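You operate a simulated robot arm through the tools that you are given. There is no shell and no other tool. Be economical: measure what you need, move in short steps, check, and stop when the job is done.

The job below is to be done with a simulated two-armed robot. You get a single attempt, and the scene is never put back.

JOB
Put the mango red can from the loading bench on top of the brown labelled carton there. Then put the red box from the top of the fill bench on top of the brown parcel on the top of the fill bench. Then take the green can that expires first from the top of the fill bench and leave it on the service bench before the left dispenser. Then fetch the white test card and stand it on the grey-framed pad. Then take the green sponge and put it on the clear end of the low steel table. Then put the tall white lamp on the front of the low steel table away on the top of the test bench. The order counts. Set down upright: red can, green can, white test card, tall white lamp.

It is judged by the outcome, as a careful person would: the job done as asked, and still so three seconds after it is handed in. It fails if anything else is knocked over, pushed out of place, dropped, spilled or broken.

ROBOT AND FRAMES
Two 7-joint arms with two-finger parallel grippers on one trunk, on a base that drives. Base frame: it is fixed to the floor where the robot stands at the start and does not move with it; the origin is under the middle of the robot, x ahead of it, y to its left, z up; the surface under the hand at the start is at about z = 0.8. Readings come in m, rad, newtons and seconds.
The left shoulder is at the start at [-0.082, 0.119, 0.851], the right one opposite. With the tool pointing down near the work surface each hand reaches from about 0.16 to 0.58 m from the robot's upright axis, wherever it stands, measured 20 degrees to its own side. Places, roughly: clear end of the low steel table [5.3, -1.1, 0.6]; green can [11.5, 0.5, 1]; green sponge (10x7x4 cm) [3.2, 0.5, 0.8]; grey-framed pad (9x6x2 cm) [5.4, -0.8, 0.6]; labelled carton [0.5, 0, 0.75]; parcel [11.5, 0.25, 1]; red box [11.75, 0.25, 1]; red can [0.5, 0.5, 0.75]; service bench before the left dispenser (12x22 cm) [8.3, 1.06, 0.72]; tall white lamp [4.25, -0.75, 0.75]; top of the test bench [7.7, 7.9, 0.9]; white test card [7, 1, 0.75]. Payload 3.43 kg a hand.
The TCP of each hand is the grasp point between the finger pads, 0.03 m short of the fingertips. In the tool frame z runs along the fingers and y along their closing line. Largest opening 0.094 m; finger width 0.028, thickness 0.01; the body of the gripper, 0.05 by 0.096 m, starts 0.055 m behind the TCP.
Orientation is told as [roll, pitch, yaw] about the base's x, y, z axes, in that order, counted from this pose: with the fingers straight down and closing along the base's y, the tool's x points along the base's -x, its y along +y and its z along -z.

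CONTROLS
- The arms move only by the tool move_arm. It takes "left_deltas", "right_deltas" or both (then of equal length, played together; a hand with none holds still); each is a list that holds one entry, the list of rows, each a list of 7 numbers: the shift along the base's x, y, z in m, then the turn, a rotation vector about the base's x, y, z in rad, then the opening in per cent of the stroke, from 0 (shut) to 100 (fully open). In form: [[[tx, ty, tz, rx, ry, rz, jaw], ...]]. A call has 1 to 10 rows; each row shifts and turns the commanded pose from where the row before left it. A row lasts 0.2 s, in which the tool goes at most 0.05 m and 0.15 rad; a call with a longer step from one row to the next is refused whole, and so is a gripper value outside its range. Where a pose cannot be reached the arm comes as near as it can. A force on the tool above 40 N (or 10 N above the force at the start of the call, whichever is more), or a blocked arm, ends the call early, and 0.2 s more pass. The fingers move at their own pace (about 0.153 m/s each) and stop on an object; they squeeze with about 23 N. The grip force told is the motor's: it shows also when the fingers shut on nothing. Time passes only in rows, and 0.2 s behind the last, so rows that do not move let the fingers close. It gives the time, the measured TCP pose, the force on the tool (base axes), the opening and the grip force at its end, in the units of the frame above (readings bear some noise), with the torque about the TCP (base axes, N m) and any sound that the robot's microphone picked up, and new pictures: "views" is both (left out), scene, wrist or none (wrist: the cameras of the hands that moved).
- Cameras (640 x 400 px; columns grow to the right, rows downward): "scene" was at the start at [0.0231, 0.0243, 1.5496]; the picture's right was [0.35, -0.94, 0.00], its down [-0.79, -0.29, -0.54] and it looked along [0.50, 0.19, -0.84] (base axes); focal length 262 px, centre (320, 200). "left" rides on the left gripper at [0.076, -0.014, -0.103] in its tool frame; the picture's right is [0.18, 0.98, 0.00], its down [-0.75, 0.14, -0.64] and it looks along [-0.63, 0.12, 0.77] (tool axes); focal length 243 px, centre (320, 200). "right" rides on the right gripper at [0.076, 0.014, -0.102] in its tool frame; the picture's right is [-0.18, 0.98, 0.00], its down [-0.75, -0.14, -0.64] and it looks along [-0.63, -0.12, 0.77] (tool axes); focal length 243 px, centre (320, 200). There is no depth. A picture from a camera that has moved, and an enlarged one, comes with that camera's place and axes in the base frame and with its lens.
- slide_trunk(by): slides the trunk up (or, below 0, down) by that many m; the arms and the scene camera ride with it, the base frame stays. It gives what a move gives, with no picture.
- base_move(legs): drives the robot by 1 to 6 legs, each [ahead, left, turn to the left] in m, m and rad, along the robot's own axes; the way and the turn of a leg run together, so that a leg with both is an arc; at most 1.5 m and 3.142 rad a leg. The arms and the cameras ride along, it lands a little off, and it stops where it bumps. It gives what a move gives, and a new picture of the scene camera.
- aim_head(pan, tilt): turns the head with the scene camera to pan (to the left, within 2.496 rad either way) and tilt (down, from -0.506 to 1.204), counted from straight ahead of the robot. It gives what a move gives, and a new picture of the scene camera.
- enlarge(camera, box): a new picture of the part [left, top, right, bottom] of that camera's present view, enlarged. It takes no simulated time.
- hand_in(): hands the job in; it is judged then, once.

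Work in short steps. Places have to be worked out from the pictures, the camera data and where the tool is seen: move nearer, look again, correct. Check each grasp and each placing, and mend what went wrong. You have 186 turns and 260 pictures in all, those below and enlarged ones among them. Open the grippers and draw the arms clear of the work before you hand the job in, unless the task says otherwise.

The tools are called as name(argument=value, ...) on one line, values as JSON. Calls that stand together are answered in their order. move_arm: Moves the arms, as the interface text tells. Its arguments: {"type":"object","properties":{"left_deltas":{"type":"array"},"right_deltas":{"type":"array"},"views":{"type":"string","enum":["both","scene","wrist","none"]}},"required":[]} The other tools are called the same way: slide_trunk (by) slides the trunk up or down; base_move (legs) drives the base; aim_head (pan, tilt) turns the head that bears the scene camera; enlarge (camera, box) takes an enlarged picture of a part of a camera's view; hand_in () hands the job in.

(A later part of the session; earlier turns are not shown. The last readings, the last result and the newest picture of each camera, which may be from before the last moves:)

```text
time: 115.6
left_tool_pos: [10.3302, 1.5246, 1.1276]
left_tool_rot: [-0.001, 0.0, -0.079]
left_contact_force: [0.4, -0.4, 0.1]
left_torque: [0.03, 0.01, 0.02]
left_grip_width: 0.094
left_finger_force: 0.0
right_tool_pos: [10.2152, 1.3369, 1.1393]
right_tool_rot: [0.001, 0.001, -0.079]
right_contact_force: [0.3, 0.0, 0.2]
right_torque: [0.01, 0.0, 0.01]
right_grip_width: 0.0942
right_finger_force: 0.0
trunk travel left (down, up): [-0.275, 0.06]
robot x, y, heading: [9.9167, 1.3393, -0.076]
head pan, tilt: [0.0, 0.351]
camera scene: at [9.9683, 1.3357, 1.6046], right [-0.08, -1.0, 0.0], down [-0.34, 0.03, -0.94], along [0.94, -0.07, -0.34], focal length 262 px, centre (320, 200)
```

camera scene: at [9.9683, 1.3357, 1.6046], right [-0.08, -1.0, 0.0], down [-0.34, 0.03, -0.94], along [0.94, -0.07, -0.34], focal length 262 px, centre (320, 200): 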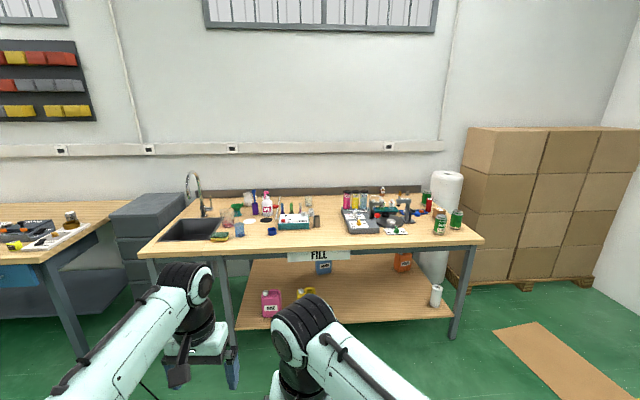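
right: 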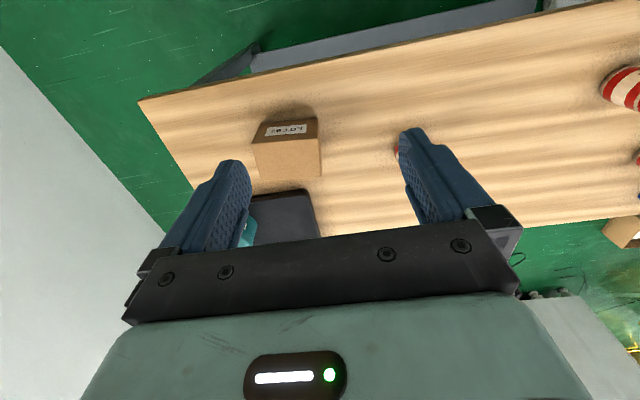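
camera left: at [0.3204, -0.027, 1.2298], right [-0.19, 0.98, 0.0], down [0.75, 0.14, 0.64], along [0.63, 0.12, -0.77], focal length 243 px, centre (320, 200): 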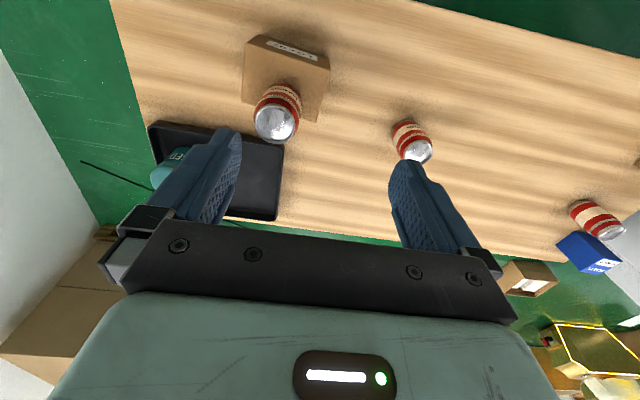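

The FILL bench is ahead with green cans at its right end. Align heading and move before that end, then look.

base_move(legs=[[0, 0, 0.078], [0.25, -0.8, 0], [0.5, 0, 0]])

aim_head(pan=0.0, tilt=0.6)

```text
time: 126.1
left_tool_pos: [11.0715, 0.7084, 1.1275]
left_tool_rot: [0.0, -0.001, -0.045]
left_contact_force: [0.1, -0.8, 0.0]
left_torque: [-0.01, 0.02, -0.02]
left_grip_width: 0.0944
left_finger_force: 0.0
right_tool_pos: [10.9621, 0.5173, 1.1395]
right_tool_rot: [-0.001, -0.001, -0.047]
right_contact_force: [0.2, -0.5, 0.5]
right_torque: [0.02, -0.02, -0.01]
right_grip_width: 0.0939
right_finger_force: 0.1
trunk travel left (down, up): [-0.275, 0.06]
robot x, y, heading: [10.6668, 0.5102, -0.048]
head pan, tilt: [0.0, 0.351]
camera scene: at [10.7154, 0.5089, 1.6046], right [-0.05, -1.0, 0.0], down [-0.34, 0.02, -0.94], along [0.94, -0.04, -0.34], focal length 262 px, centre (320, 200)
```

scene: 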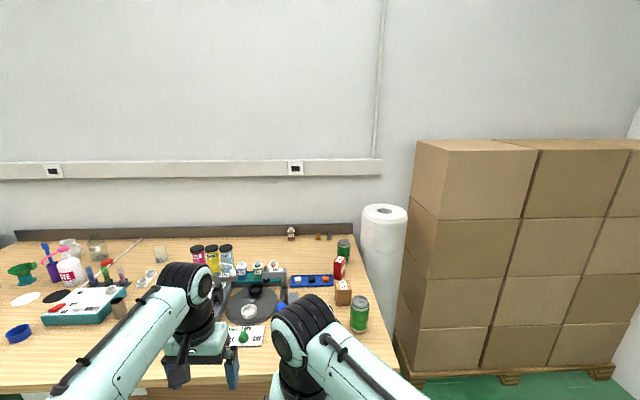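

```text
time: 126.9
left_tool_pos: [11.0722, 0.7081, 1.1272]
left_tool_rot: [0.0, 0.0, -0.047]
left_contact_force: [0.3, 0.0, 0.5]
left_torque: [0.01, 0.0, -0.03]
left_grip_width: 0.094
left_finger_force: 0.1
right_tool_pos: [10.9618, 0.5173, 1.1398]
right_tool_rot: [0.002, 0.0, -0.048]
right_contact_force: [0.4, -0.3, -0.1]
right_torque: [0.01, 0.01, 0.0]
right_grip_width: 0.0939
right_finger_force: 0.1
trunk travel left (down, up): [-0.275, 0.06]
robot x, y, heading: [10.6639, 0.5105, -0.043]
head pan, tilt: [0.0, 0.6]
camera scene: at [10.7102, 0.5091, 1.5819], right [-0.05, -1.0, 0.0], down [-0.56, 0.03, -0.83], along [0.82, -0.04, -0.56], focal length 262 px, centre (320, 200)
```

scene: 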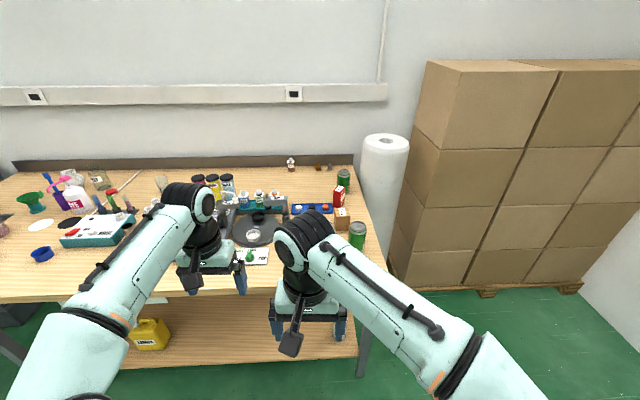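

Red box, small brown parcel and two green cans seen at the right end. I enlarge them.

enlarge(camera="scene", box=[220, 150, 390, 256])

enlarge(camera="right", box=[0, 0, 640, 400])

```text
3.76 times, centred on (305, 203) of scene
camera zoom: at [10.7102, 0.5091, 1.5819], right [-0.05, -1.0, 0.0], down [-0.56, 0.03, -0.83], along [0.82, -0.04, -0.56], focal length 985 px, centre (376, 189)
```

zoom: 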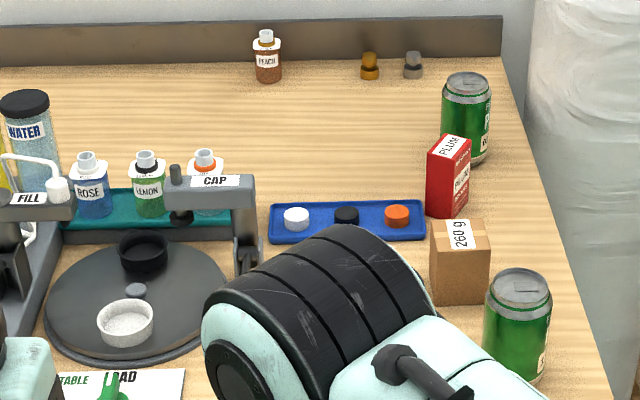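

```text
1.00 times, centred on (320, 200) of right (not enlarged: the box is as wide or as high as the picture)
camera zoom: at [10.8854, 0.5342, 1.2418], right [0.23, 0.97, 0.0], down [0.75, -0.18, 0.64], along [0.63, -0.15, -0.77], focal length 243 px, centre (320, 200)
```

zoom: 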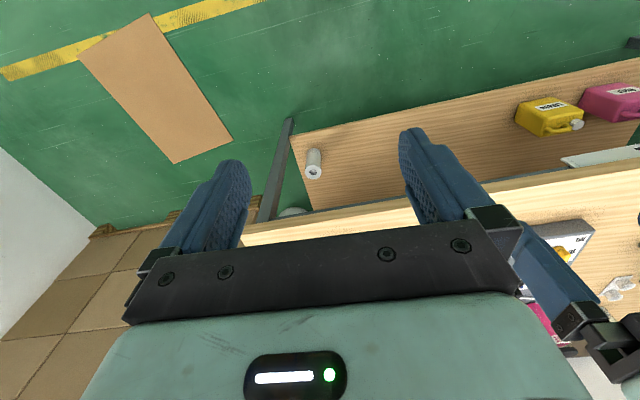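

Parcel ≈[11.50,0.38], red box ≈[11.65,0.38], cans at x≈11.38 and 11.76 (assuming top z 0.9). I straighten and creep nearer the bench, then look down at the clearance.

base_move(legs=[[0, 0, 0.045], [0.22, 0.06, 0]])

aim_head(pan=-0.1, tilt=1.1)

```text
time: 129.0
left_tool_pos: [11.2831, 0.7865, 1.1272]
left_tool_rot: [-0.001, 0.0, -0.004]
left_contact_force: [0.1, 0.0, 0.0]
left_torque: [-0.02, 0.02, -0.01]
left_grip_width: 0.0939
left_finger_force: 0.1
right_tool_pos: [11.182, 0.5907, 1.1393]
right_tool_rot: [0.002, -0.001, -0.004]
right_contact_force: [0.4, -0.3, -0.9]
right_torque: [-0.02, 0.03, 0.01]
right_grip_width: 0.0938
right_finger_force: 0.1
trunk travel left (down, up): [-0.275, 0.06]
robot x, y, heading: [10.8825, 0.5717, -0.008]
head pan, tilt: [0.0, 0.6]
camera scene: at [10.9314, 0.5723, 1.5818], right [0.0, -1.0, 0.0], down [-0.56, 0.0, -0.83], along [0.82, 0.0, -0.57], focal length 262 px, centre (320, 200)
```

scene: 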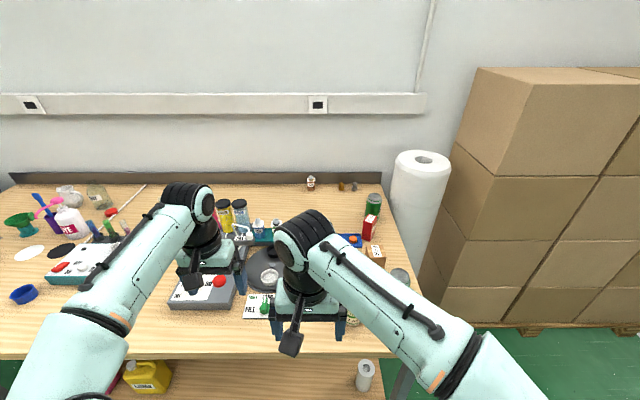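

```text
time: 129.9
left_tool_pos: [11.2837, 0.7872, 1.1283]
left_tool_rot: [-0.003, 0.0, -0.003]
left_contact_force: [-0.5, -0.6, 0.4]
left_torque: [0.0, -0.03, -0.04]
left_grip_width: 0.094
left_finger_force: 0.1
right_tool_pos: [11.1816, 0.5913, 1.1419]
right_tool_rot: [0.003, 0.001, -0.003]
right_contact_force: [-0.3, -0.4, 0.9]
right_torque: [0.01, -0.01, 0.03]
right_grip_width: 0.094
right_finger_force: 0.1
trunk travel left (down, up): [-0.275, 0.06]
robot x, y, heading: [10.8856, 0.5709, -0.007]
head pan, tilt: [-0.099, 1.1]
camera scene: at [10.9055, 0.566, 1.5433], right [-0.1, -0.99, 0.0], down [-0.89, 0.09, -0.45], along [0.45, -0.05, -0.89], focal length 262 px, centre (320, 200)
```

scene: 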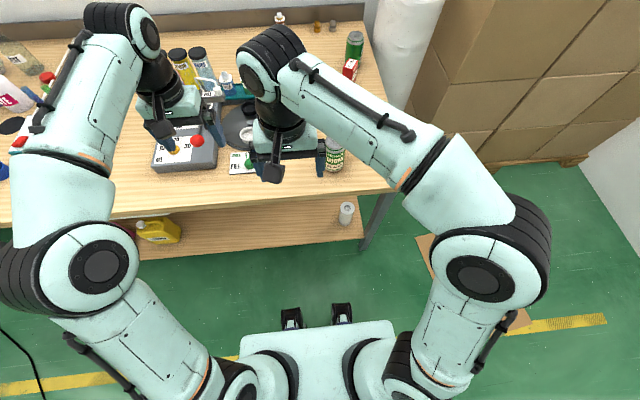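

Base front has about 0.2 m clearance. I enlarge the cans seen now.

enlarge(camera="scene", box=[300, 10, 420, 180])

enlarge(camera="right", box=[0, 0, 640, 400])

```text
2.35 times, centred on (360, 95) of scene
camera zoom: at [10.9055, 0.566, 1.5433], right [-0.1, -0.99, 0.0], down [-0.89, 0.09, -0.45], along [0.45, -0.05, -0.89], focal length 616 px, centre (226, 447)
```

zoom: 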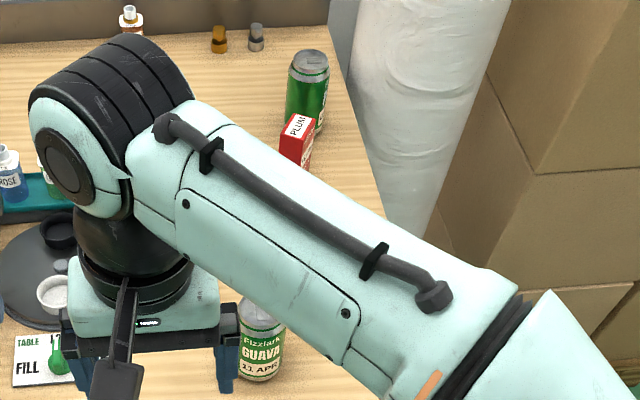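

```text
1.00 times, centred on (320, 200) of right (not enlarged: the box is as wide or as high as the picture)
camera zoom: at [11.1048, 0.6049, 1.2419], right [0.19, 0.98, 0.0], down [0.75, -0.14, 0.64], along [0.63, -0.12, -0.77], focal length 243 px, centre (320, 200)
```

zoom: 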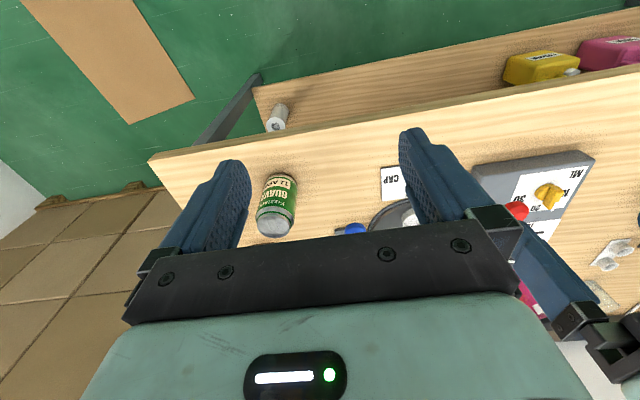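

Near can reads "GUAVA 1? APR". I need the other dates: shift left 0.4 m so that the arm clears the view, and look.

base_move(legs=[[0.0, 0.4, 0]])

aim_head(pan=-0.65, tilt=0.8)

enlarge(camera="scene", box=[260, 100, 440, 230])

```text
time: 133.9
left_tool_pos: [11.2843, 1.1815, 1.1281]
left_tool_rot: [-0.001, 0.002, -0.004]
left_contact_force: [0.3, -1.2, -0.2]
left_torque: [-0.03, -0.03, 0.02]
left_grip_width: 0.0941
left_finger_force: 0.0
right_tool_pos: [11.1824, 0.9865, 1.139]
right_tool_rot: [0.003, 0.001, -0.005]
right_contact_force: [0.5, -0.7, -0.6]
right_torque: [0.05, -0.02, 0.01]
right_grip_width: 0.094
right_finger_force: 0.0
trunk travel left (down, up): [-0.275, 0.06]
robot x, y, heading: [10.8844, 0.9692, -0.0]
head pan, tilt: [-0.099, 1.1]
camera scene: at [10.907, 0.962, 1.5432], right [-0.1, -0.99, 0.0], down [-0.89, 0.09, -0.45], along [0.45, -0.05, -0.89], focal length 262 px, centre (320, 200)
```

scene: 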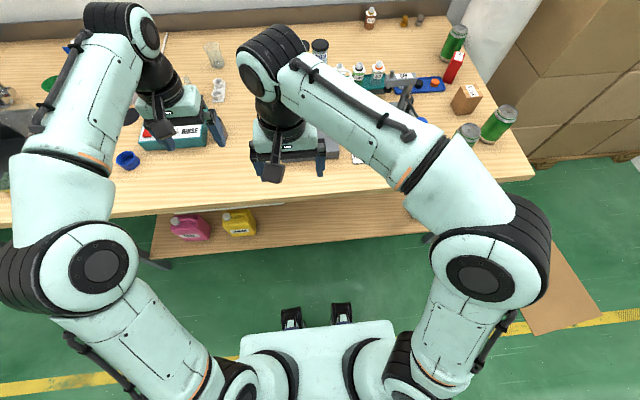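

```text
time: 134.9
left_tool_pos: [11.2847, 1.1823, 1.1272]
left_tool_rot: [0.0, 0.0, -0.004]
left_contact_force: [-0.4, 0.6, -0.2]
left_torque: [0.0, 0.0, 0.0]
left_grip_width: 0.0942
left_finger_force: 0.0
right_tool_pos: [11.1834, 0.9861, 1.1392]
right_tool_rot: [0.001, 0.0, -0.005]
right_contact_force: [0.1, -0.4, 0.4]
right_torque: [0.01, 0.02, -0.01]
right_grip_width: 0.0943
right_finger_force: 0.0
trunk travel left (down, up): [-0.275, 0.06]
robot x, y, heading: [10.8873, 0.9637, -0.002]
head pan, tilt: [-0.649, 0.799]
camera scene: at [10.9084, 0.9195, 1.5649], right [-0.61, -0.79, 0.0], down [-0.57, 0.44, -0.7], along [0.55, -0.42, -0.72], focal length 262 px, centre (320, 200)
```

scene: 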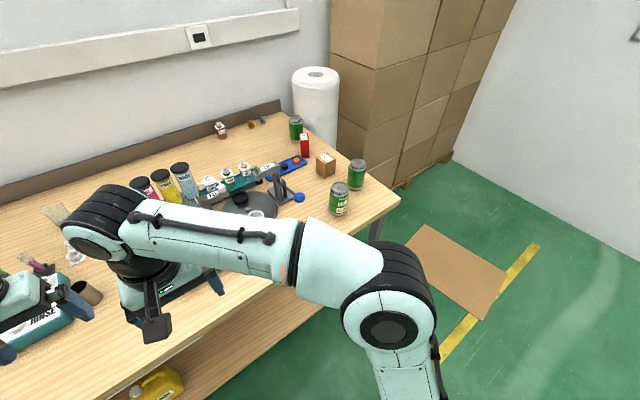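

```text
3.08 times, centred on (350, 165) of scene
camera zoom: at [10.9084, 0.9195, 1.5649], right [-0.61, -0.79, 0.0], down [-0.57, 0.44, -0.7], along [0.55, -0.42, -0.72], focal length 805 px, centre (228, 308)
```

zoom: 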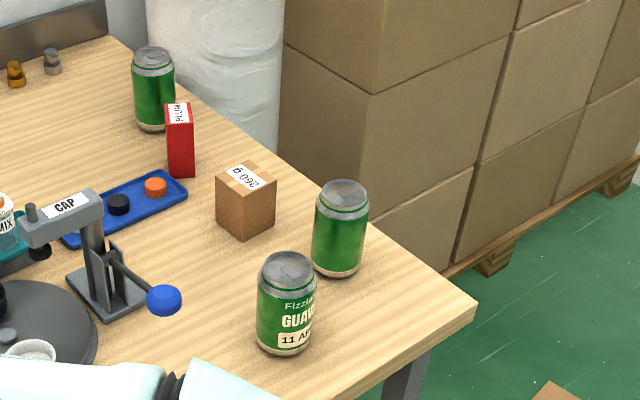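

Three green cans; two have their labels turned to the right (-y). Back off and go right to read these from that side.

base_move(legs=[[-0.3, 0, 0], [0, -1.1, 0]])

aim_head(pan=0.55, tilt=0.55)

```text
time: 146.7
left_tool_pos: [10.9884, 0.0627, 1.1275]
left_tool_rot: [0.001, 0.001, 0.007]
left_contact_force: [0.3, 0.1, -0.3]
left_torque: [0.01, 0.04, -0.01]
left_grip_width: 0.0939
left_finger_force: 0.1
right_tool_pos: [10.8904, -0.1354, 1.1395]
right_tool_rot: [0.002, 0.001, 0.009]
right_contact_force: [0.5, -0.1, 0.2]
right_torque: [0.01, 0.0, 0.04]
right_grip_width: 0.0939
right_finger_force: 0.1
trunk travel left (down, up): [-0.275, 0.06]
robot x, y, heading: [10.595, -0.16, 0.007]
head pan, tilt: [-0.649, 0.799]
camera scene: at [10.6159, -0.2057, 1.565], right [-0.6, -0.8, 0.0], down [-0.57, 0.43, -0.7], along [0.56, -0.42, -0.72], focal length 262 px, centre (320, 200)
```

scene: 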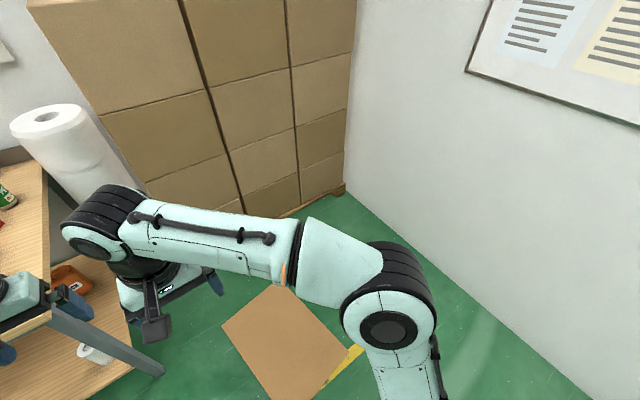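

```text
time: 148.1
left_tool_pos: [10.9895, 0.0617, 1.1269]
left_tool_rot: [-0.001, 0.001, 0.009]
left_contact_force: [-0.7, -0.4, 0.2]
left_torque: [0.01, 0.0, -0.03]
left_grip_width: 0.0941
left_finger_force: 0.1
right_tool_pos: [10.8893, -0.1358, 1.1396]
right_tool_rot: [0.003, 0.0, 0.009]
right_contact_force: [1.1, -0.2, 0.2]
right_torque: [-0.02, -0.01, 0.01]
right_grip_width: 0.0939
right_finger_force: 0.0
trunk travel left (down, up): [-0.275, 0.06]
robot x, y, heading: [10.5923, -0.1541, 0.006]
head pan, tilt: [0.55, 0.55]
camera scene: at [10.6275, -0.1099, 1.5864], right [0.53, -0.85, 0.0], down [-0.44, -0.28, -0.85], along [0.72, 0.45, -0.52], focal length 262 px, centre (320, 200)
```

scene: 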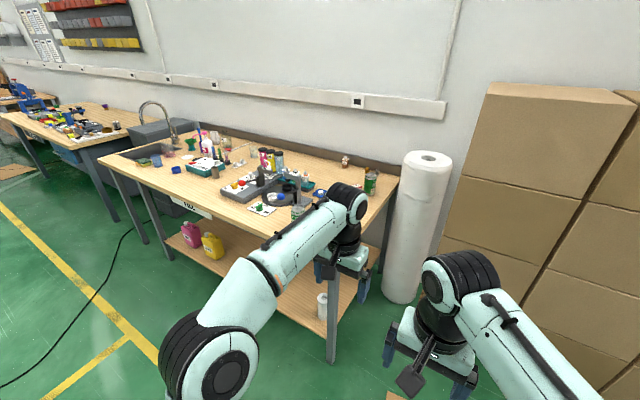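

The left arm hides the near-right can; I turn the robot right by 1.05 and pan the head left instead.

base_move(legs=[[0, 0, -1.05]])

aim_head(pan=1.55, tilt=0.45)

```text
time: 151.2
left_tool_pos: [10.9764, -0.3985, 1.1285]
left_tool_rot: [0.001, 0.0, -1.058]
left_contact_force: [-0.2, -0.3, -0.3]
left_torque: [0.0, -0.01, 0.04]
left_grip_width: 0.094
left_finger_force: 0.1
right_tool_pos: [10.7564, -0.4061, 1.1402]
right_tool_rot: [0.002, 0.0, -1.059]
right_contact_force: [1.2, -0.9, 0.5]
right_torque: [0.02, 0.0, 0.04]
right_grip_width: 0.0938
right_finger_force: 0.1
trunk travel left (down, up): [-0.275, 0.06]
robot x, y, heading: [10.5957, -0.1563, -1.055]
head pan, tilt: [0.55, 0.55]
camera scene: at [10.6521, -0.1624, 1.5864], right [-0.49, -0.87, 0.0], down [-0.46, 0.25, -0.85], along [0.74, -0.42, -0.52], focal length 262 px, centre (320, 200)
```

scene: 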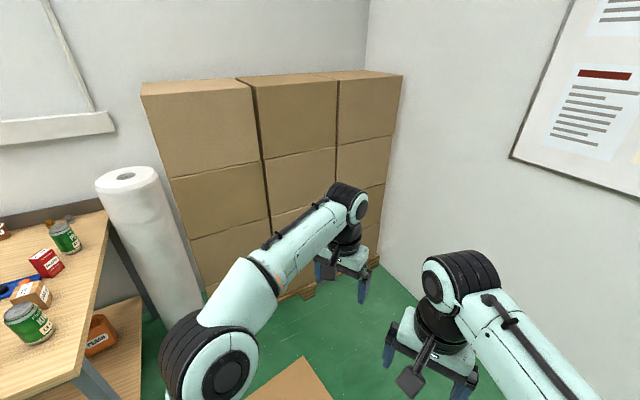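

```text
time: 152.5
left_tool_pos: [10.9767, -0.3983, 1.1282]
left_tool_rot: [0.001, 0.0, -1.057]
left_contact_force: [0.1, -0.3, -1.0]
left_torque: [0.0, -0.01, -0.02]
left_grip_width: 0.094
left_finger_force: 0.0
right_tool_pos: [10.7543, -0.406, 1.1397]
right_tool_rot: [0.002, 0.002, -1.059]
right_contact_force: [0.7, 0.4, -0.1]
right_torque: [0.02, -0.01, -0.04]
right_grip_width: 0.0941
right_finger_force: 0.2
trunk travel left (down, up): [-0.275, 0.06]
robot x, y, heading: [10.5933, -0.1585, -1.061]
head pan, tilt: [1.55, 0.45]
camera scene: at [10.6548, -0.0754, 1.5954], right [0.47, -0.88, 0.0], down [-0.38, -0.2, -0.9], along [0.79, 0.42, -0.44], focal length 262 px, centre (320, 200)
```

scene: 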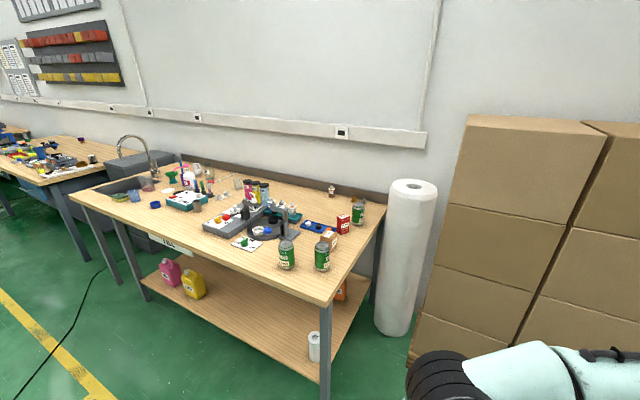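

Now all three cans show clearly; enlarge each.

enlarge(camera="scene", box=[272, 230, 336, 275])

enlarge(camera="scene", box=[320, 190, 380, 250])

```text
8.89 times, centred on (304, 252) of scene
camera zoom: at [10.6548, -0.0754, 1.5954], right [0.47, -0.88, 0.0], down [-0.38, -0.2, -0.9], along [0.79, 0.42, -0.44], focal length 2326 px, centre (462, -267)
```

zoom: 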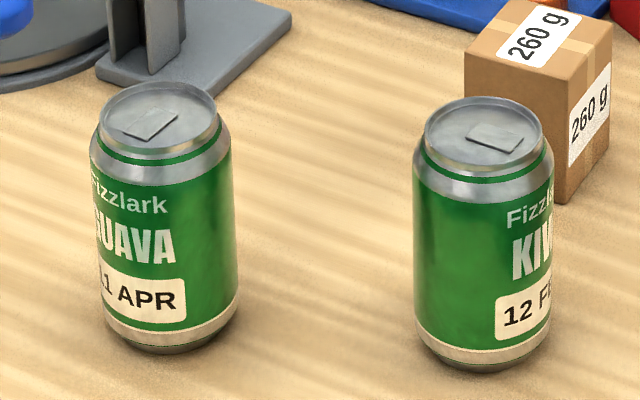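

```text
6.67 times, centred on (350, 220) of scene
camera zoom: at [10.6548, -0.0754, 1.5954], right [0.47, -0.88, 0.0], down [-0.38, -0.2, -0.9], along [0.79, 0.42, -0.44], focal length 1744 px, centre (120, 67)
```

zoom: 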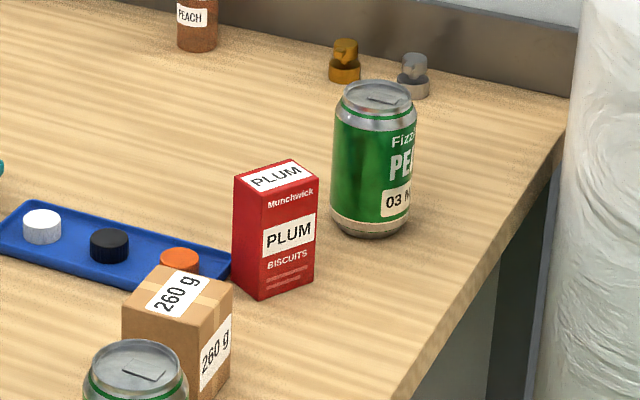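

Dates: GUAVA 11 APR, KIWI 12 FEB, PEACH 03 MA_ → KIWI (near-right, ≈[11.44,0.33], lid z 0.955) expires first. Bench top is z≈0.85; red box top centre ≈[11.743,0.368,0.93] yawed about -27°, parcel top ≈[11.585,0.373,0.907]. Raise the trunk and return before the bench.

slide_trunk(by=0.06)

base_move(legs=[[0, 0, 1.06], [0, 0.62, 0]])

aim_head(pan=0, tilt=1.0)

```text
time: 153.5
left_tool_pos: [10.9766, -0.3972, 1.1873]
left_tool_rot: [-0.001, 0.0, -1.058]
left_contact_force: [-0.6, -0.2, 1.1]
left_torque: [0.0, -0.02, 0.01]
left_grip_width: 0.0941
left_finger_force: 0.0
right_tool_pos: [10.7559, -0.406, 1.2002]
right_tool_rot: [0.001, -0.001, -1.061]
right_contact_force: [-0.6, 0.1, -0.4]
right_torque: [-0.03, -0.03, 0.01]
right_grip_width: 0.0939
right_finger_force: 0.2
trunk travel left (down, up): [-0.335, 0.0]
robot x, y, heading: [10.5932, -0.1597, -1.057]
head pan, tilt: [1.55, 0.45]
```

```text
time: 162.0
left_tool_pos: [10.9669, 0.6795, 1.187]
left_tool_rot: [0.001, 0.001, 0.03]
left_contact_force: [0.0, 0.6, 0.6]
left_torque: [0.01, -0.02, 0.0]
left_grip_width: 0.094
left_finger_force: 0.0
right_tool_pos: [10.8711, 0.4796, 1.1997]
right_tool_rot: [0.001, 0.001, 0.028]
right_contact_force: [-0.1, 0.2, -0.4]
right_torque: [0.0, 0.02, 0.01]
right_grip_width: 0.0941
right_finger_force: 0.1
trunk travel left (down, up): [-0.335, 0.0]
robot x, y, heading: [10.5751, 0.4499, 0.032]
head pan, tilt: [1.55, 0.45]
camera scene: at [10.5321, 0.5417, 1.6586], right [1.0, 0.01, 0.0], down [0.0, -0.44, -0.9], along [-0.01, 0.9, -0.44], focal length 262 px, centre (320, 200)
```

scene: 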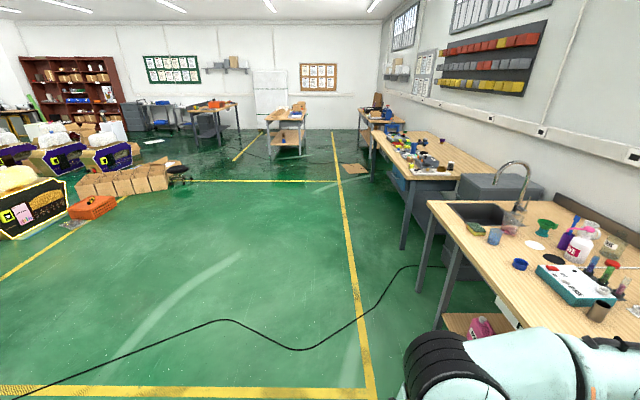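

```text
time: 163.6
left_tool_pos: [10.9664, 0.6799, 1.1878]
left_tool_rot: [-0.001, 0.0, 0.03]
left_contact_force: [-0.2, 0.8, -0.1]
left_torque: [-0.03, 0.0, -0.02]
left_grip_width: 0.0939
left_finger_force: 0.0
right_tool_pos: [10.8715, 0.4801, 1.1994]
right_tool_rot: [0.003, -0.001, 0.029]
right_contact_force: [0.1, -1.5, -0.3]
right_torque: [-0.01, 0.02, -0.02]
right_grip_width: 0.0937
right_finger_force: 0.0
trunk travel left (down, up): [-0.335, 0.0]
robot x, y, heading: [10.5797, 0.4512, 0.032]
head pan, tilt: [0.0, 1.0]
camera scene: at [10.6026, 0.452, 1.6131], right [0.03, -1.0, 0.0], down [-0.84, -0.03, -0.54], along [0.54, 0.02, -0.84], focal length 262 px, centre (320, 200)
```

scene: 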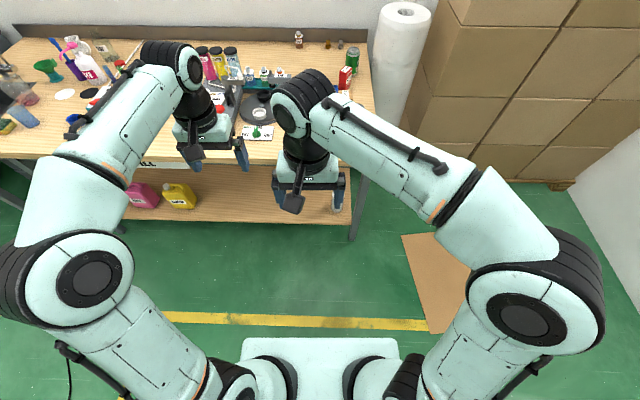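

Straighten and drive up to the bench in two legs.

base_move(legs=[[0, 0, -0.03], [0.42, 0, 0], [0.09, 0, 0]])

```text
time: 167.3
left_tool_pos: [11.4902, 0.6822, 1.1884]
left_tool_rot: [0.005, -0.001, 0.011]
left_contact_force: [0.8, -1.0, 0.6]
left_torque: [0.05, 0.05, -0.01]
left_grip_width: 0.094
left_finger_force: 0.1
right_tool_pos: [11.3924, 0.4837, 1.1993]
right_tool_rot: [0.004, 0.0, 0.013]
right_contact_force: [0.1, -0.1, 0.9]
right_torque: [0.1, 0.05, -0.01]
right_grip_width: 0.0942
right_finger_force: 0.0
trunk travel left (down, up): [-0.335, 0.0]
robot x, y, heading: [11.0927, 0.4645, 0.012]
head pan, tilt: [0.0, 1.0]
camera scene: at [11.1232, 0.459, 1.6129], right [0.01, -1.0, 0.0], down [-0.84, -0.01, -0.54], along [0.54, 0.01, -0.84], focal length 262 px, centre (320, 200)
```

scene: 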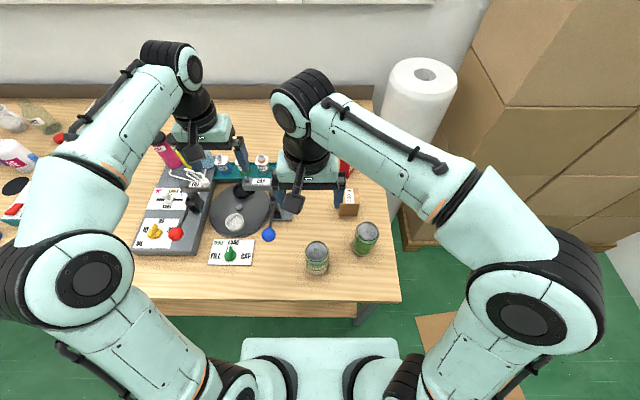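

No bump; robot at x 11.09. Swing the right hand forward high, yawing -0.47 to match the red box, with a first tilt forward.

move_arm(right_deltas=[[[0.035, -0.006, -0.005, 0, 0, -0.15, 100], [0.035, -0.006, -0.005, 0, 0, -0.15, 100], [0.035, -0.006, -0.005, 0, 0, -0.15, 100], [0.035, -0.006, -0.01, -0.059, -0.116, 0, 100], [0.035, -0.006, -0.01, -0.059, -0.116, 0, 100], [0.035, -0.006, -0.01, -0.059, -0.116, 0, 100], [0, 0, 0, 0, 0, 0, 100]]], views="both")

```text
time: 168.9
left_tool_pos: [11.4883, 0.6857, 1.1883]
left_tool_rot: [0.001, 0.0, 0.013]
left_contact_force: [-0.4, -0.8, -0.5]
left_torque: [-0.03, -0.01, -0.03]
left_grip_width: 0.0942
left_finger_force: 0.2
right_tool_pos: [11.5973, 0.4564, 1.1564]
right_tool_rot: [-0.013, -0.394, -0.435]
right_contact_force: [-1.2, 0.2, 0.0]
right_torque: [-0.01, 0.02, 0.02]
right_grip_width: 0.0937
right_finger_force: 0.1
trunk travel left (down, up): [-0.335, 0.0]
robot x, y, heading: [11.0932, 0.4658, 0.016]
head pan, tilt: [0.0, 1.0]
camera scene: at [11.1205, 0.4659, 1.613], right [0.01, -1.0, 0.0], down [-0.84, -0.01, -0.54], along [0.54, 0.01, -0.84], focal length 262 px, centre (320, 200)
camera right: at [11.5043, 0.5164, 1.2225], right [0.57, 0.82, 0.06], down [0.35, -0.31, 0.88], along [0.74, -0.48, -0.46], focal length 243 px, centre (320, 200)
```

scene: 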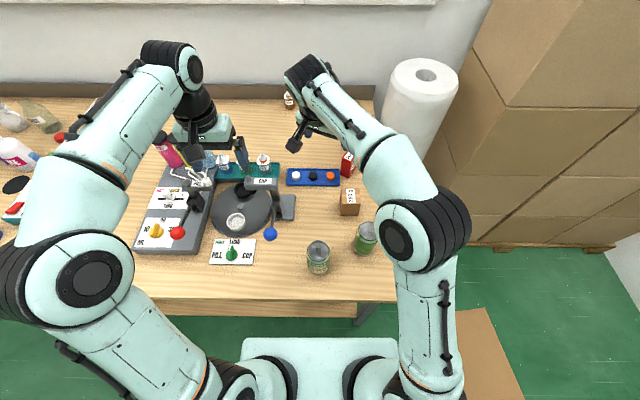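
right: 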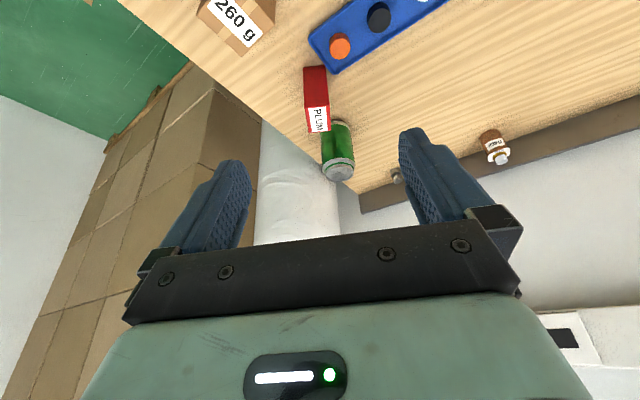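

Wrist view confirms red box top at ≈[11.745,0.365], aligned with the hand. Move to a stand-off before it along the finger direction.

move_arm(right_deltas=[[[0.026, -0.018, -0.034, 0, 0, 0, 85], [0.026, -0.018, -0.034, 0, 0, 0, 85], [0.026, -0.018, -0.034, 0, 0, 0, 85], [0.026, -0.017, -0.034, 0, 0, 0, 85], [0, 0, 0, 0, 0, 0, 85]]], views="both")

```text
time: 170.1
left_tool_pos: [11.4876, 0.6871, 1.1879]
left_tool_rot: [0.001, -0.002, 0.012]
left_contact_force: [-0.3, 0.9, 0.1]
left_torque: [-0.02, 0.01, 0.01]
left_grip_width: 0.094
left_finger_force: 0.0
right_tool_pos: [11.7057, 0.3836, 1.019]
right_tool_rot: [-0.012, -0.393, -0.435]
right_contact_force: [-0.3, 0.5, 0.0]
right_torque: [0.0, 0.02, 0.01]
right_grip_width: 0.08
right_finger_force: 0.0
trunk travel left (down, up): [-0.335, 0.0]
robot x, y, heading: [11.0956, 0.466, 0.017]
head pan, tilt: [0.0, 1.0]
camera scene: at [11.1202, 0.4663, 1.613], right [0.01, -1.0, 0.0], down [-0.84, -0.01, -0.54], along [0.54, 0.01, -0.84], focal length 262 px, centre (320, 200)
camera right: at [11.6133, 0.4439, 1.085], right [0.57, 0.82, 0.06], down [0.35, -0.31, 0.88], along [0.74, -0.48, -0.47], focal length 243 px, centre (320, 200)
```

scene: 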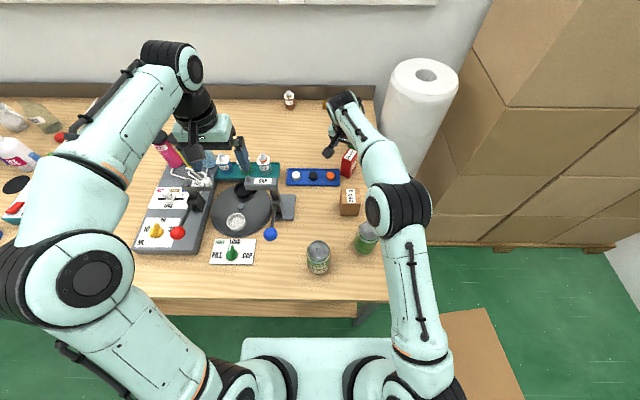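
right: 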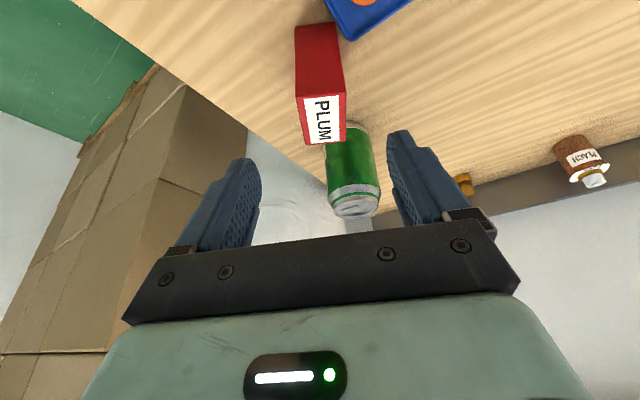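

Reached precisely. Advance along the fingers to [11.742,0.369,0.905] and close.

move_arm(right_deltas=[[[0.012, -0.005, -0.038, 0, 0, 0, 85], [0.012, -0.005, -0.038, 0, 0, 0, 85], [0.012, -0.005, -0.037, 0, 0, 0, 85], [0, 0, 0, 0, 0, 0, 85], [0, 0, 0, 0, 0, 0, 15], [0, 0, 0, 0, 0, 0, 15], [0, 0, 0, 0, 0, 0, 15]]], views="both")

```text
time: 171.7
left_tool_pos: [11.4887, 0.6855, 1.1889]
left_tool_rot: [0.001, -0.002, 0.012]
left_contact_force: [-0.3, -0.2, 1.4]
left_torque: [0.03, -0.03, 0.0]
left_grip_width: 0.0941
left_finger_force: 0.2
right_tool_pos: [11.7394, 0.3688, 0.9061]
right_tool_rot: [-0.012, -0.393, -0.435]
right_contact_force: [0.8, 0.7, 2.3]
right_torque: [0.05, -0.13, 0.01]
right_grip_width: 0.042
right_finger_force: 22.8
trunk travel left (down, up): [-0.335, 0.0]
robot x, y, heading: [11.0922, 0.4647, 0.014]
head pan, tilt: [0.0, 1.0]
camera scene: at [11.1209, 0.4661, 1.6131], right [0.01, -1.0, 0.0], down [-0.84, -0.01, -0.54], along [0.54, 0.01, -0.84], focal length 262 px, centre (320, 200)
camera right: at [11.6466, 0.4285, 0.9715], right [0.57, 0.82, 0.06], down [0.35, -0.31, 0.88], along [0.74, -0.48, -0.47], focal length 243 px, centre (320, 200)
```

scene: 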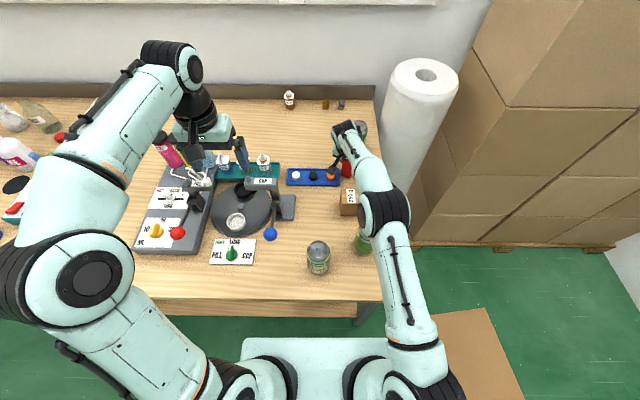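
right: 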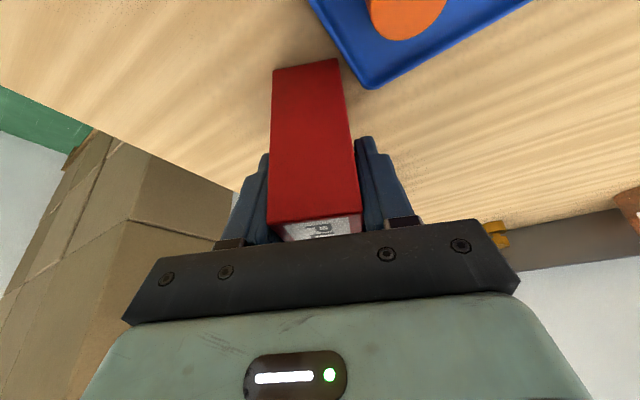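

Red box gripped. Lift straight up, then bring it above the parcel.

move_arm(right_deltas=[[[0, 0, 0.03, 0, 0, 0, 15], [0, 0, 0.045, 0, 0, 0, 15], [0, 0, 0.045, 0, 0, 0, 15], [0, 0, 0.045, 0, 0, 0, 15], [-0.04, 0.01, 0.01, 0, 0, 0, 15], [-0.04, 0.01, 0, 0, 0, 0, 15]]], views="both")

```text
time: 173.1
left_tool_pos: [11.4881, 0.6877, 1.1895]
left_tool_rot: [0.001, -0.001, 0.012]
left_contact_force: [0.9, 0.2, 0.3]
left_torque: [0.02, -0.03, -0.02]
left_grip_width: 0.0941
left_finger_force: 0.1
right_tool_pos: [11.6494, 0.3894, 1.0756]
right_tool_rot: [-0.013, -0.394, -0.436]
right_contact_force: [-0.4, -0.3, -1.6]
right_torque: [-0.02, -0.04, -0.02]
right_grip_width: 0.0421
right_finger_force: 22.8
right hand out of reach, approached as far as the arm can: row 4
trunk travel left (down, up): [-0.335, 0.0]
robot x, y, heading: [11.0907, 0.4632, 0.013]
head pan, tilt: [0.0, 1.0]
camera scene: at [11.1201, 0.4662, 1.613], right [0.01, -1.0, 0.0], down [-0.84, -0.01, -0.54], along [0.54, 0.01, -0.84], focal length 262 px, centre (320, 200)
camera right: at [11.5558, 0.4496, 1.1409], right [0.57, 0.82, 0.06], down [0.35, -0.31, 0.88], along [0.74, -0.48, -0.47], focal length 243 px, centre (320, 200)
```

scene: 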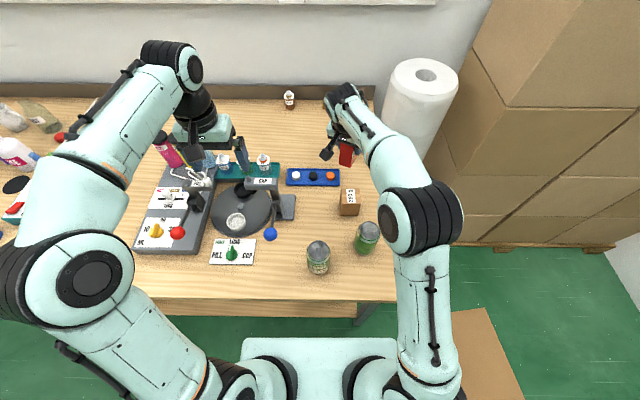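
right: 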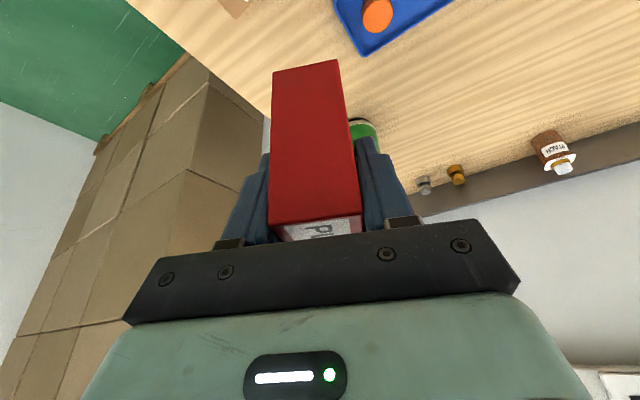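

Parcel is clear in the scene view; enlarge to fix its centre and yaw.

enlarge(camera="scene", box=[310, 140, 400, 260])

```text
3.33 times, centred on (355, 200) of scene
camera zoom: at [11.1201, 0.4662, 1.613], right [0.01, -1.0, 0.0], down [-0.84, -0.01, -0.54], along [0.54, 0.01, -0.84], focal length 872 px, centre (203, 200)
```

zoom: 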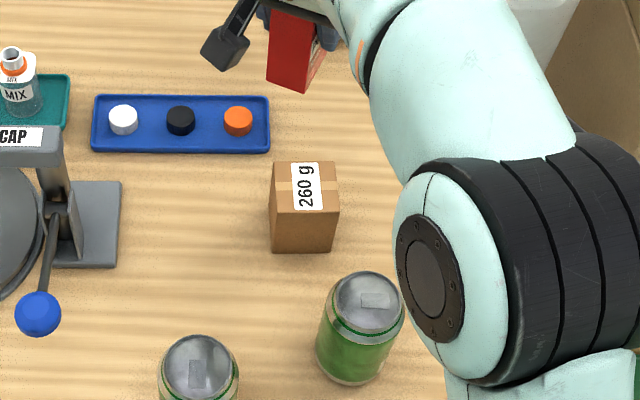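

Parcel top centre ≈[11.589,0.376]. Turn the box back to yaw 0 and bring it right above the parcel.

move_arm(right_deltas=[[[-0.021, -0.005, 0, 0, 0, 0.145, 15], [-0.021, -0.005, 0, 0, 0, 0.145, 15], [-0.019, -0.004, -0.02, 0, 0, 0.135, 15], [0, 0, -0.025, 0, 0, 0, 15], [0, 0, -0.02, 0, 0, 0, 15], [0, 0, 0, 0, 0, 0, 15]]], views="both")

enlarge(camera="scene", box=[310, 140, 400, 260])

```text
time: 174.5
left_tool_pos: [11.488, 0.6858, 1.1885]
left_tool_rot: [0.0, -0.001, 0.012]
left_contact_force: [0.0, -0.2, 0.8]
left_torque: [0.02, -0.01, 0.03]
left_grip_width: 0.0941
left_finger_force: 0.0
right_tool_pos: [11.5869, 0.3748, 1.0108]
right_tool_rot: [-0.012, -0.39, -0.011]
right_contact_force: [0.6, -0.4, -0.8]
right_torque: [0.0, -0.01, 0.01]
right_grip_width: 0.042
right_finger_force: 22.8
trunk travel left (down, up): [-0.335, 0.0]
robot x, y, heading: [11.0947, 0.4657, 0.013]
head pan, tilt: [0.0, 1.0]
camera scene: at [11.121, 0.4661, 1.613], right [0.01, -1.0, 0.0], down [-0.84, -0.01, -0.54], along [0.54, 0.01, -0.84], focal length 262 px, centre (320, 200)
camera right: at [11.4772, 0.391, 1.0759], right [0.18, 0.98, 0.06], down [0.45, -0.14, 0.88], along [0.87, -0.14, -0.47], focal length 243 px, centre (320, 200)
```

scene: 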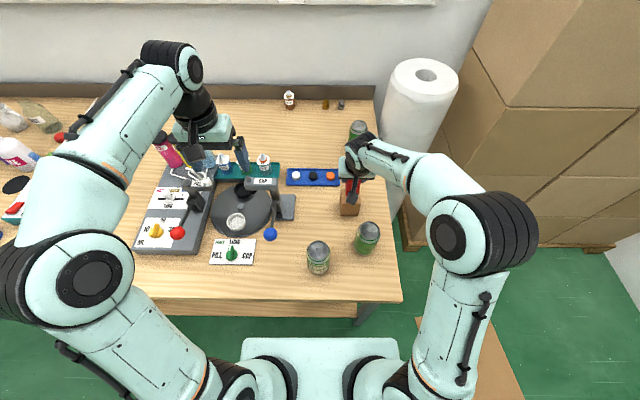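
right: 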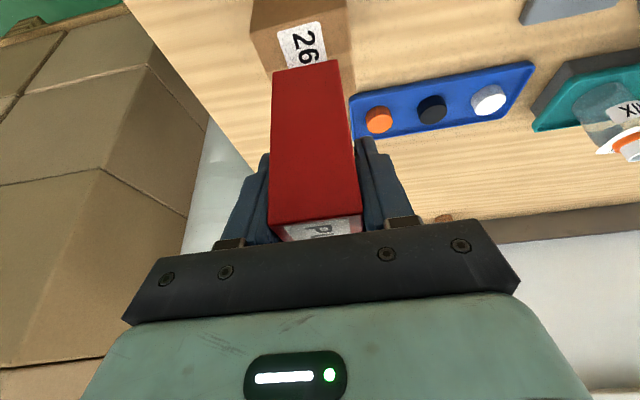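

```text
3.33 times, centred on (355, 200) of scene
camera zoom: at [11.121, 0.4661, 1.613], right [0.01, -1.0, 0.0], down [-0.84, -0.01, -0.54], along [0.54, 0.01, -0.84], focal length 872 px, centre (203, 200)
```

zoom: 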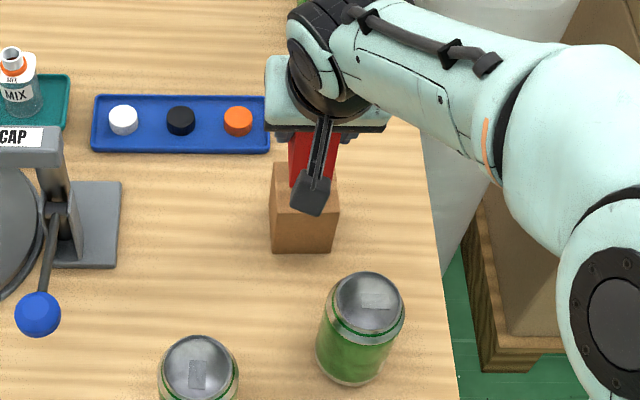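

Aligned. Lower slowly until contact near TCP z 0.963.

move_arm(right_deltas=[[[0.001, 0.001, -0.02, 0, 0, 0, 15], [0, 0, -0.015, 0, 0, 0, 15], [0, 0, -0.006, 0, 0, 0, 15], [0, 0, -0.004, 0, 0, 0, 15], [0, 0, 0, 0, 0, 0, 15]]], views="wrist")

```text
time: 175.7
left_tool_pos: [11.4867, 0.6878, 1.1882]
left_tool_rot: [-0.001, -0.001, 0.013]
left_contact_force: [-0.1, -0.1, -0.5]
left_torque: [-0.01, 0.01, -0.01]
left_grip_width: 0.0941
left_finger_force: 0.0
right_tool_pos: [11.5878, 0.3774, 0.9664]
right_tool_rot: [-0.011, -0.396, -0.01]
right_contact_force: [0.9, 6.3, 21.9]
right_torque: [0.51, 0.07, 0.02]
right_grip_width: 0.0421
right_finger_force: 22.8
trunk travel left (down, up): [-0.335, 0.0]
robot x, y, heading: [11.0932, 0.4671, 0.014]
head pan, tilt: [0.0, 1.0]
camera right: at [11.479, 0.3929, 1.0313], right [0.18, 0.98, 0.06], down [0.45, -0.14, 0.88], along [0.88, -0.13, -0.46], focal length 243 px, centre (320, 200)
```

right: 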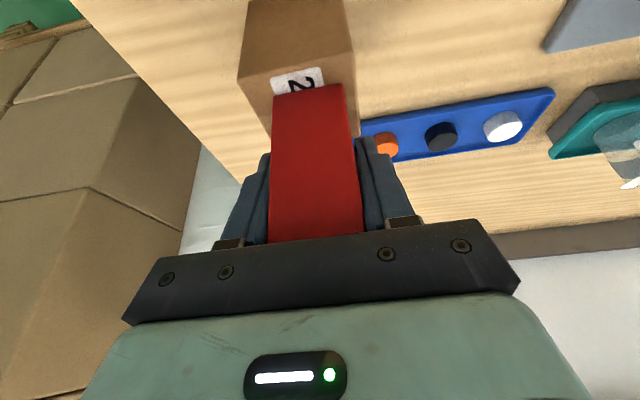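

Contact (22 N). Ease up 3 mm, open, and back off along the finger axis.

move_arm(right_deltas=[[[0, 0, 0.002, 0, 0, 0, 15], [0, 0, 0.001, 0, 0, 0, 40], [0, 0, 0, 0, 0, 0, 60], [0, 0, 0, 0, 0, 0, 75], [0, 0, 0, 0, 0, 0, 75], [-0.012, 0, 0.03, 0, 0, 0, 75], [-0.016, 0, 0.04, 0, 0, 0, 75], [-0.018, 0, 0.045, 0, 0, 0, 75]]], views="both")

enlarge(camera="scene", box=[310, 140, 400, 260])

```text
time: 177.5
left_tool_pos: [11.4875, 0.6867, 1.1879]
left_tool_rot: [0.0, -0.001, 0.014]
left_contact_force: [-0.2, -1.2, -0.9]
left_torque: [-0.01, -0.03, -0.01]
left_grip_width: 0.0941
left_finger_force: 0.0
right_tool_pos: [11.5414, 0.372, 1.0838]
right_tool_rot: [-0.013, -0.39, -0.011]
right_contact_force: [0.3, -0.5, -0.7]
right_torque: [-0.02, -0.02, 0.0]
right_grip_width: 0.0707
right_finger_force: 0.1
trunk travel left (down, up): [-0.335, 0.0]
robot x, y, heading: [11.0969, 0.4608, 0.015]
head pan, tilt: [0.0, 1.0]
camera scene: at [11.1201, 0.4657, 1.613], right [0.01, -1.0, 0.0], down [-0.84, -0.01, -0.54], along [0.54, 0.01, -0.84], focal length 262 px, centre (320, 200)
camera right: at [11.432, 0.3883, 1.1488], right [0.18, 0.98, 0.06], down [0.45, -0.14, 0.88], along [0.87, -0.14, -0.47], focal length 243 px, centre (320, 200)
```

scene: 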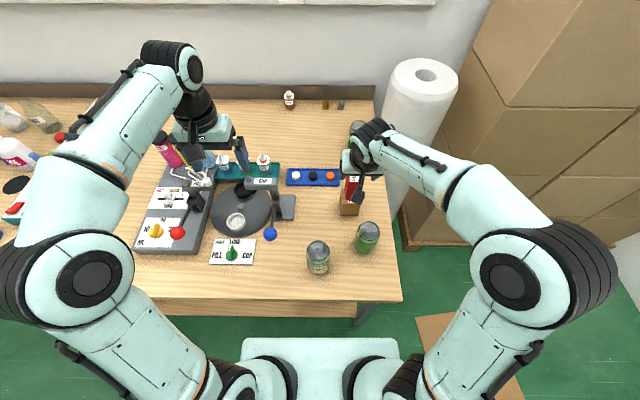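
right: 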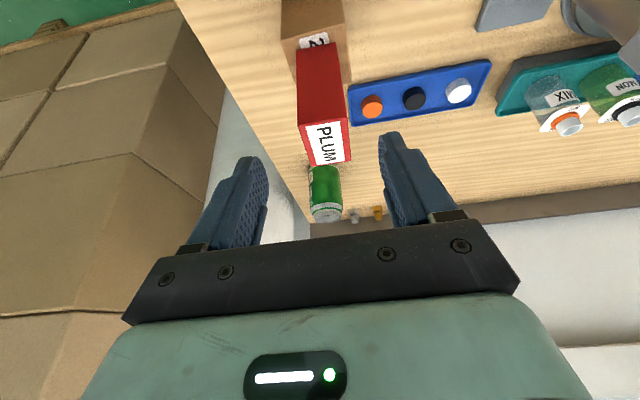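

```text
3.33 times, centred on (355, 200) of scene
camera zoom: at [11.1201, 0.4657, 1.613], right [0.01, -1.0, 0.0], down [-0.84, -0.01, -0.54], along [0.54, 0.01, -0.84], focal length 872 px, centre (203, 200)
```

zoom: 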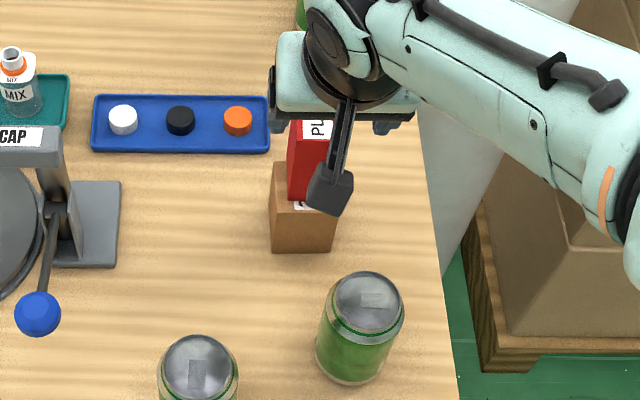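

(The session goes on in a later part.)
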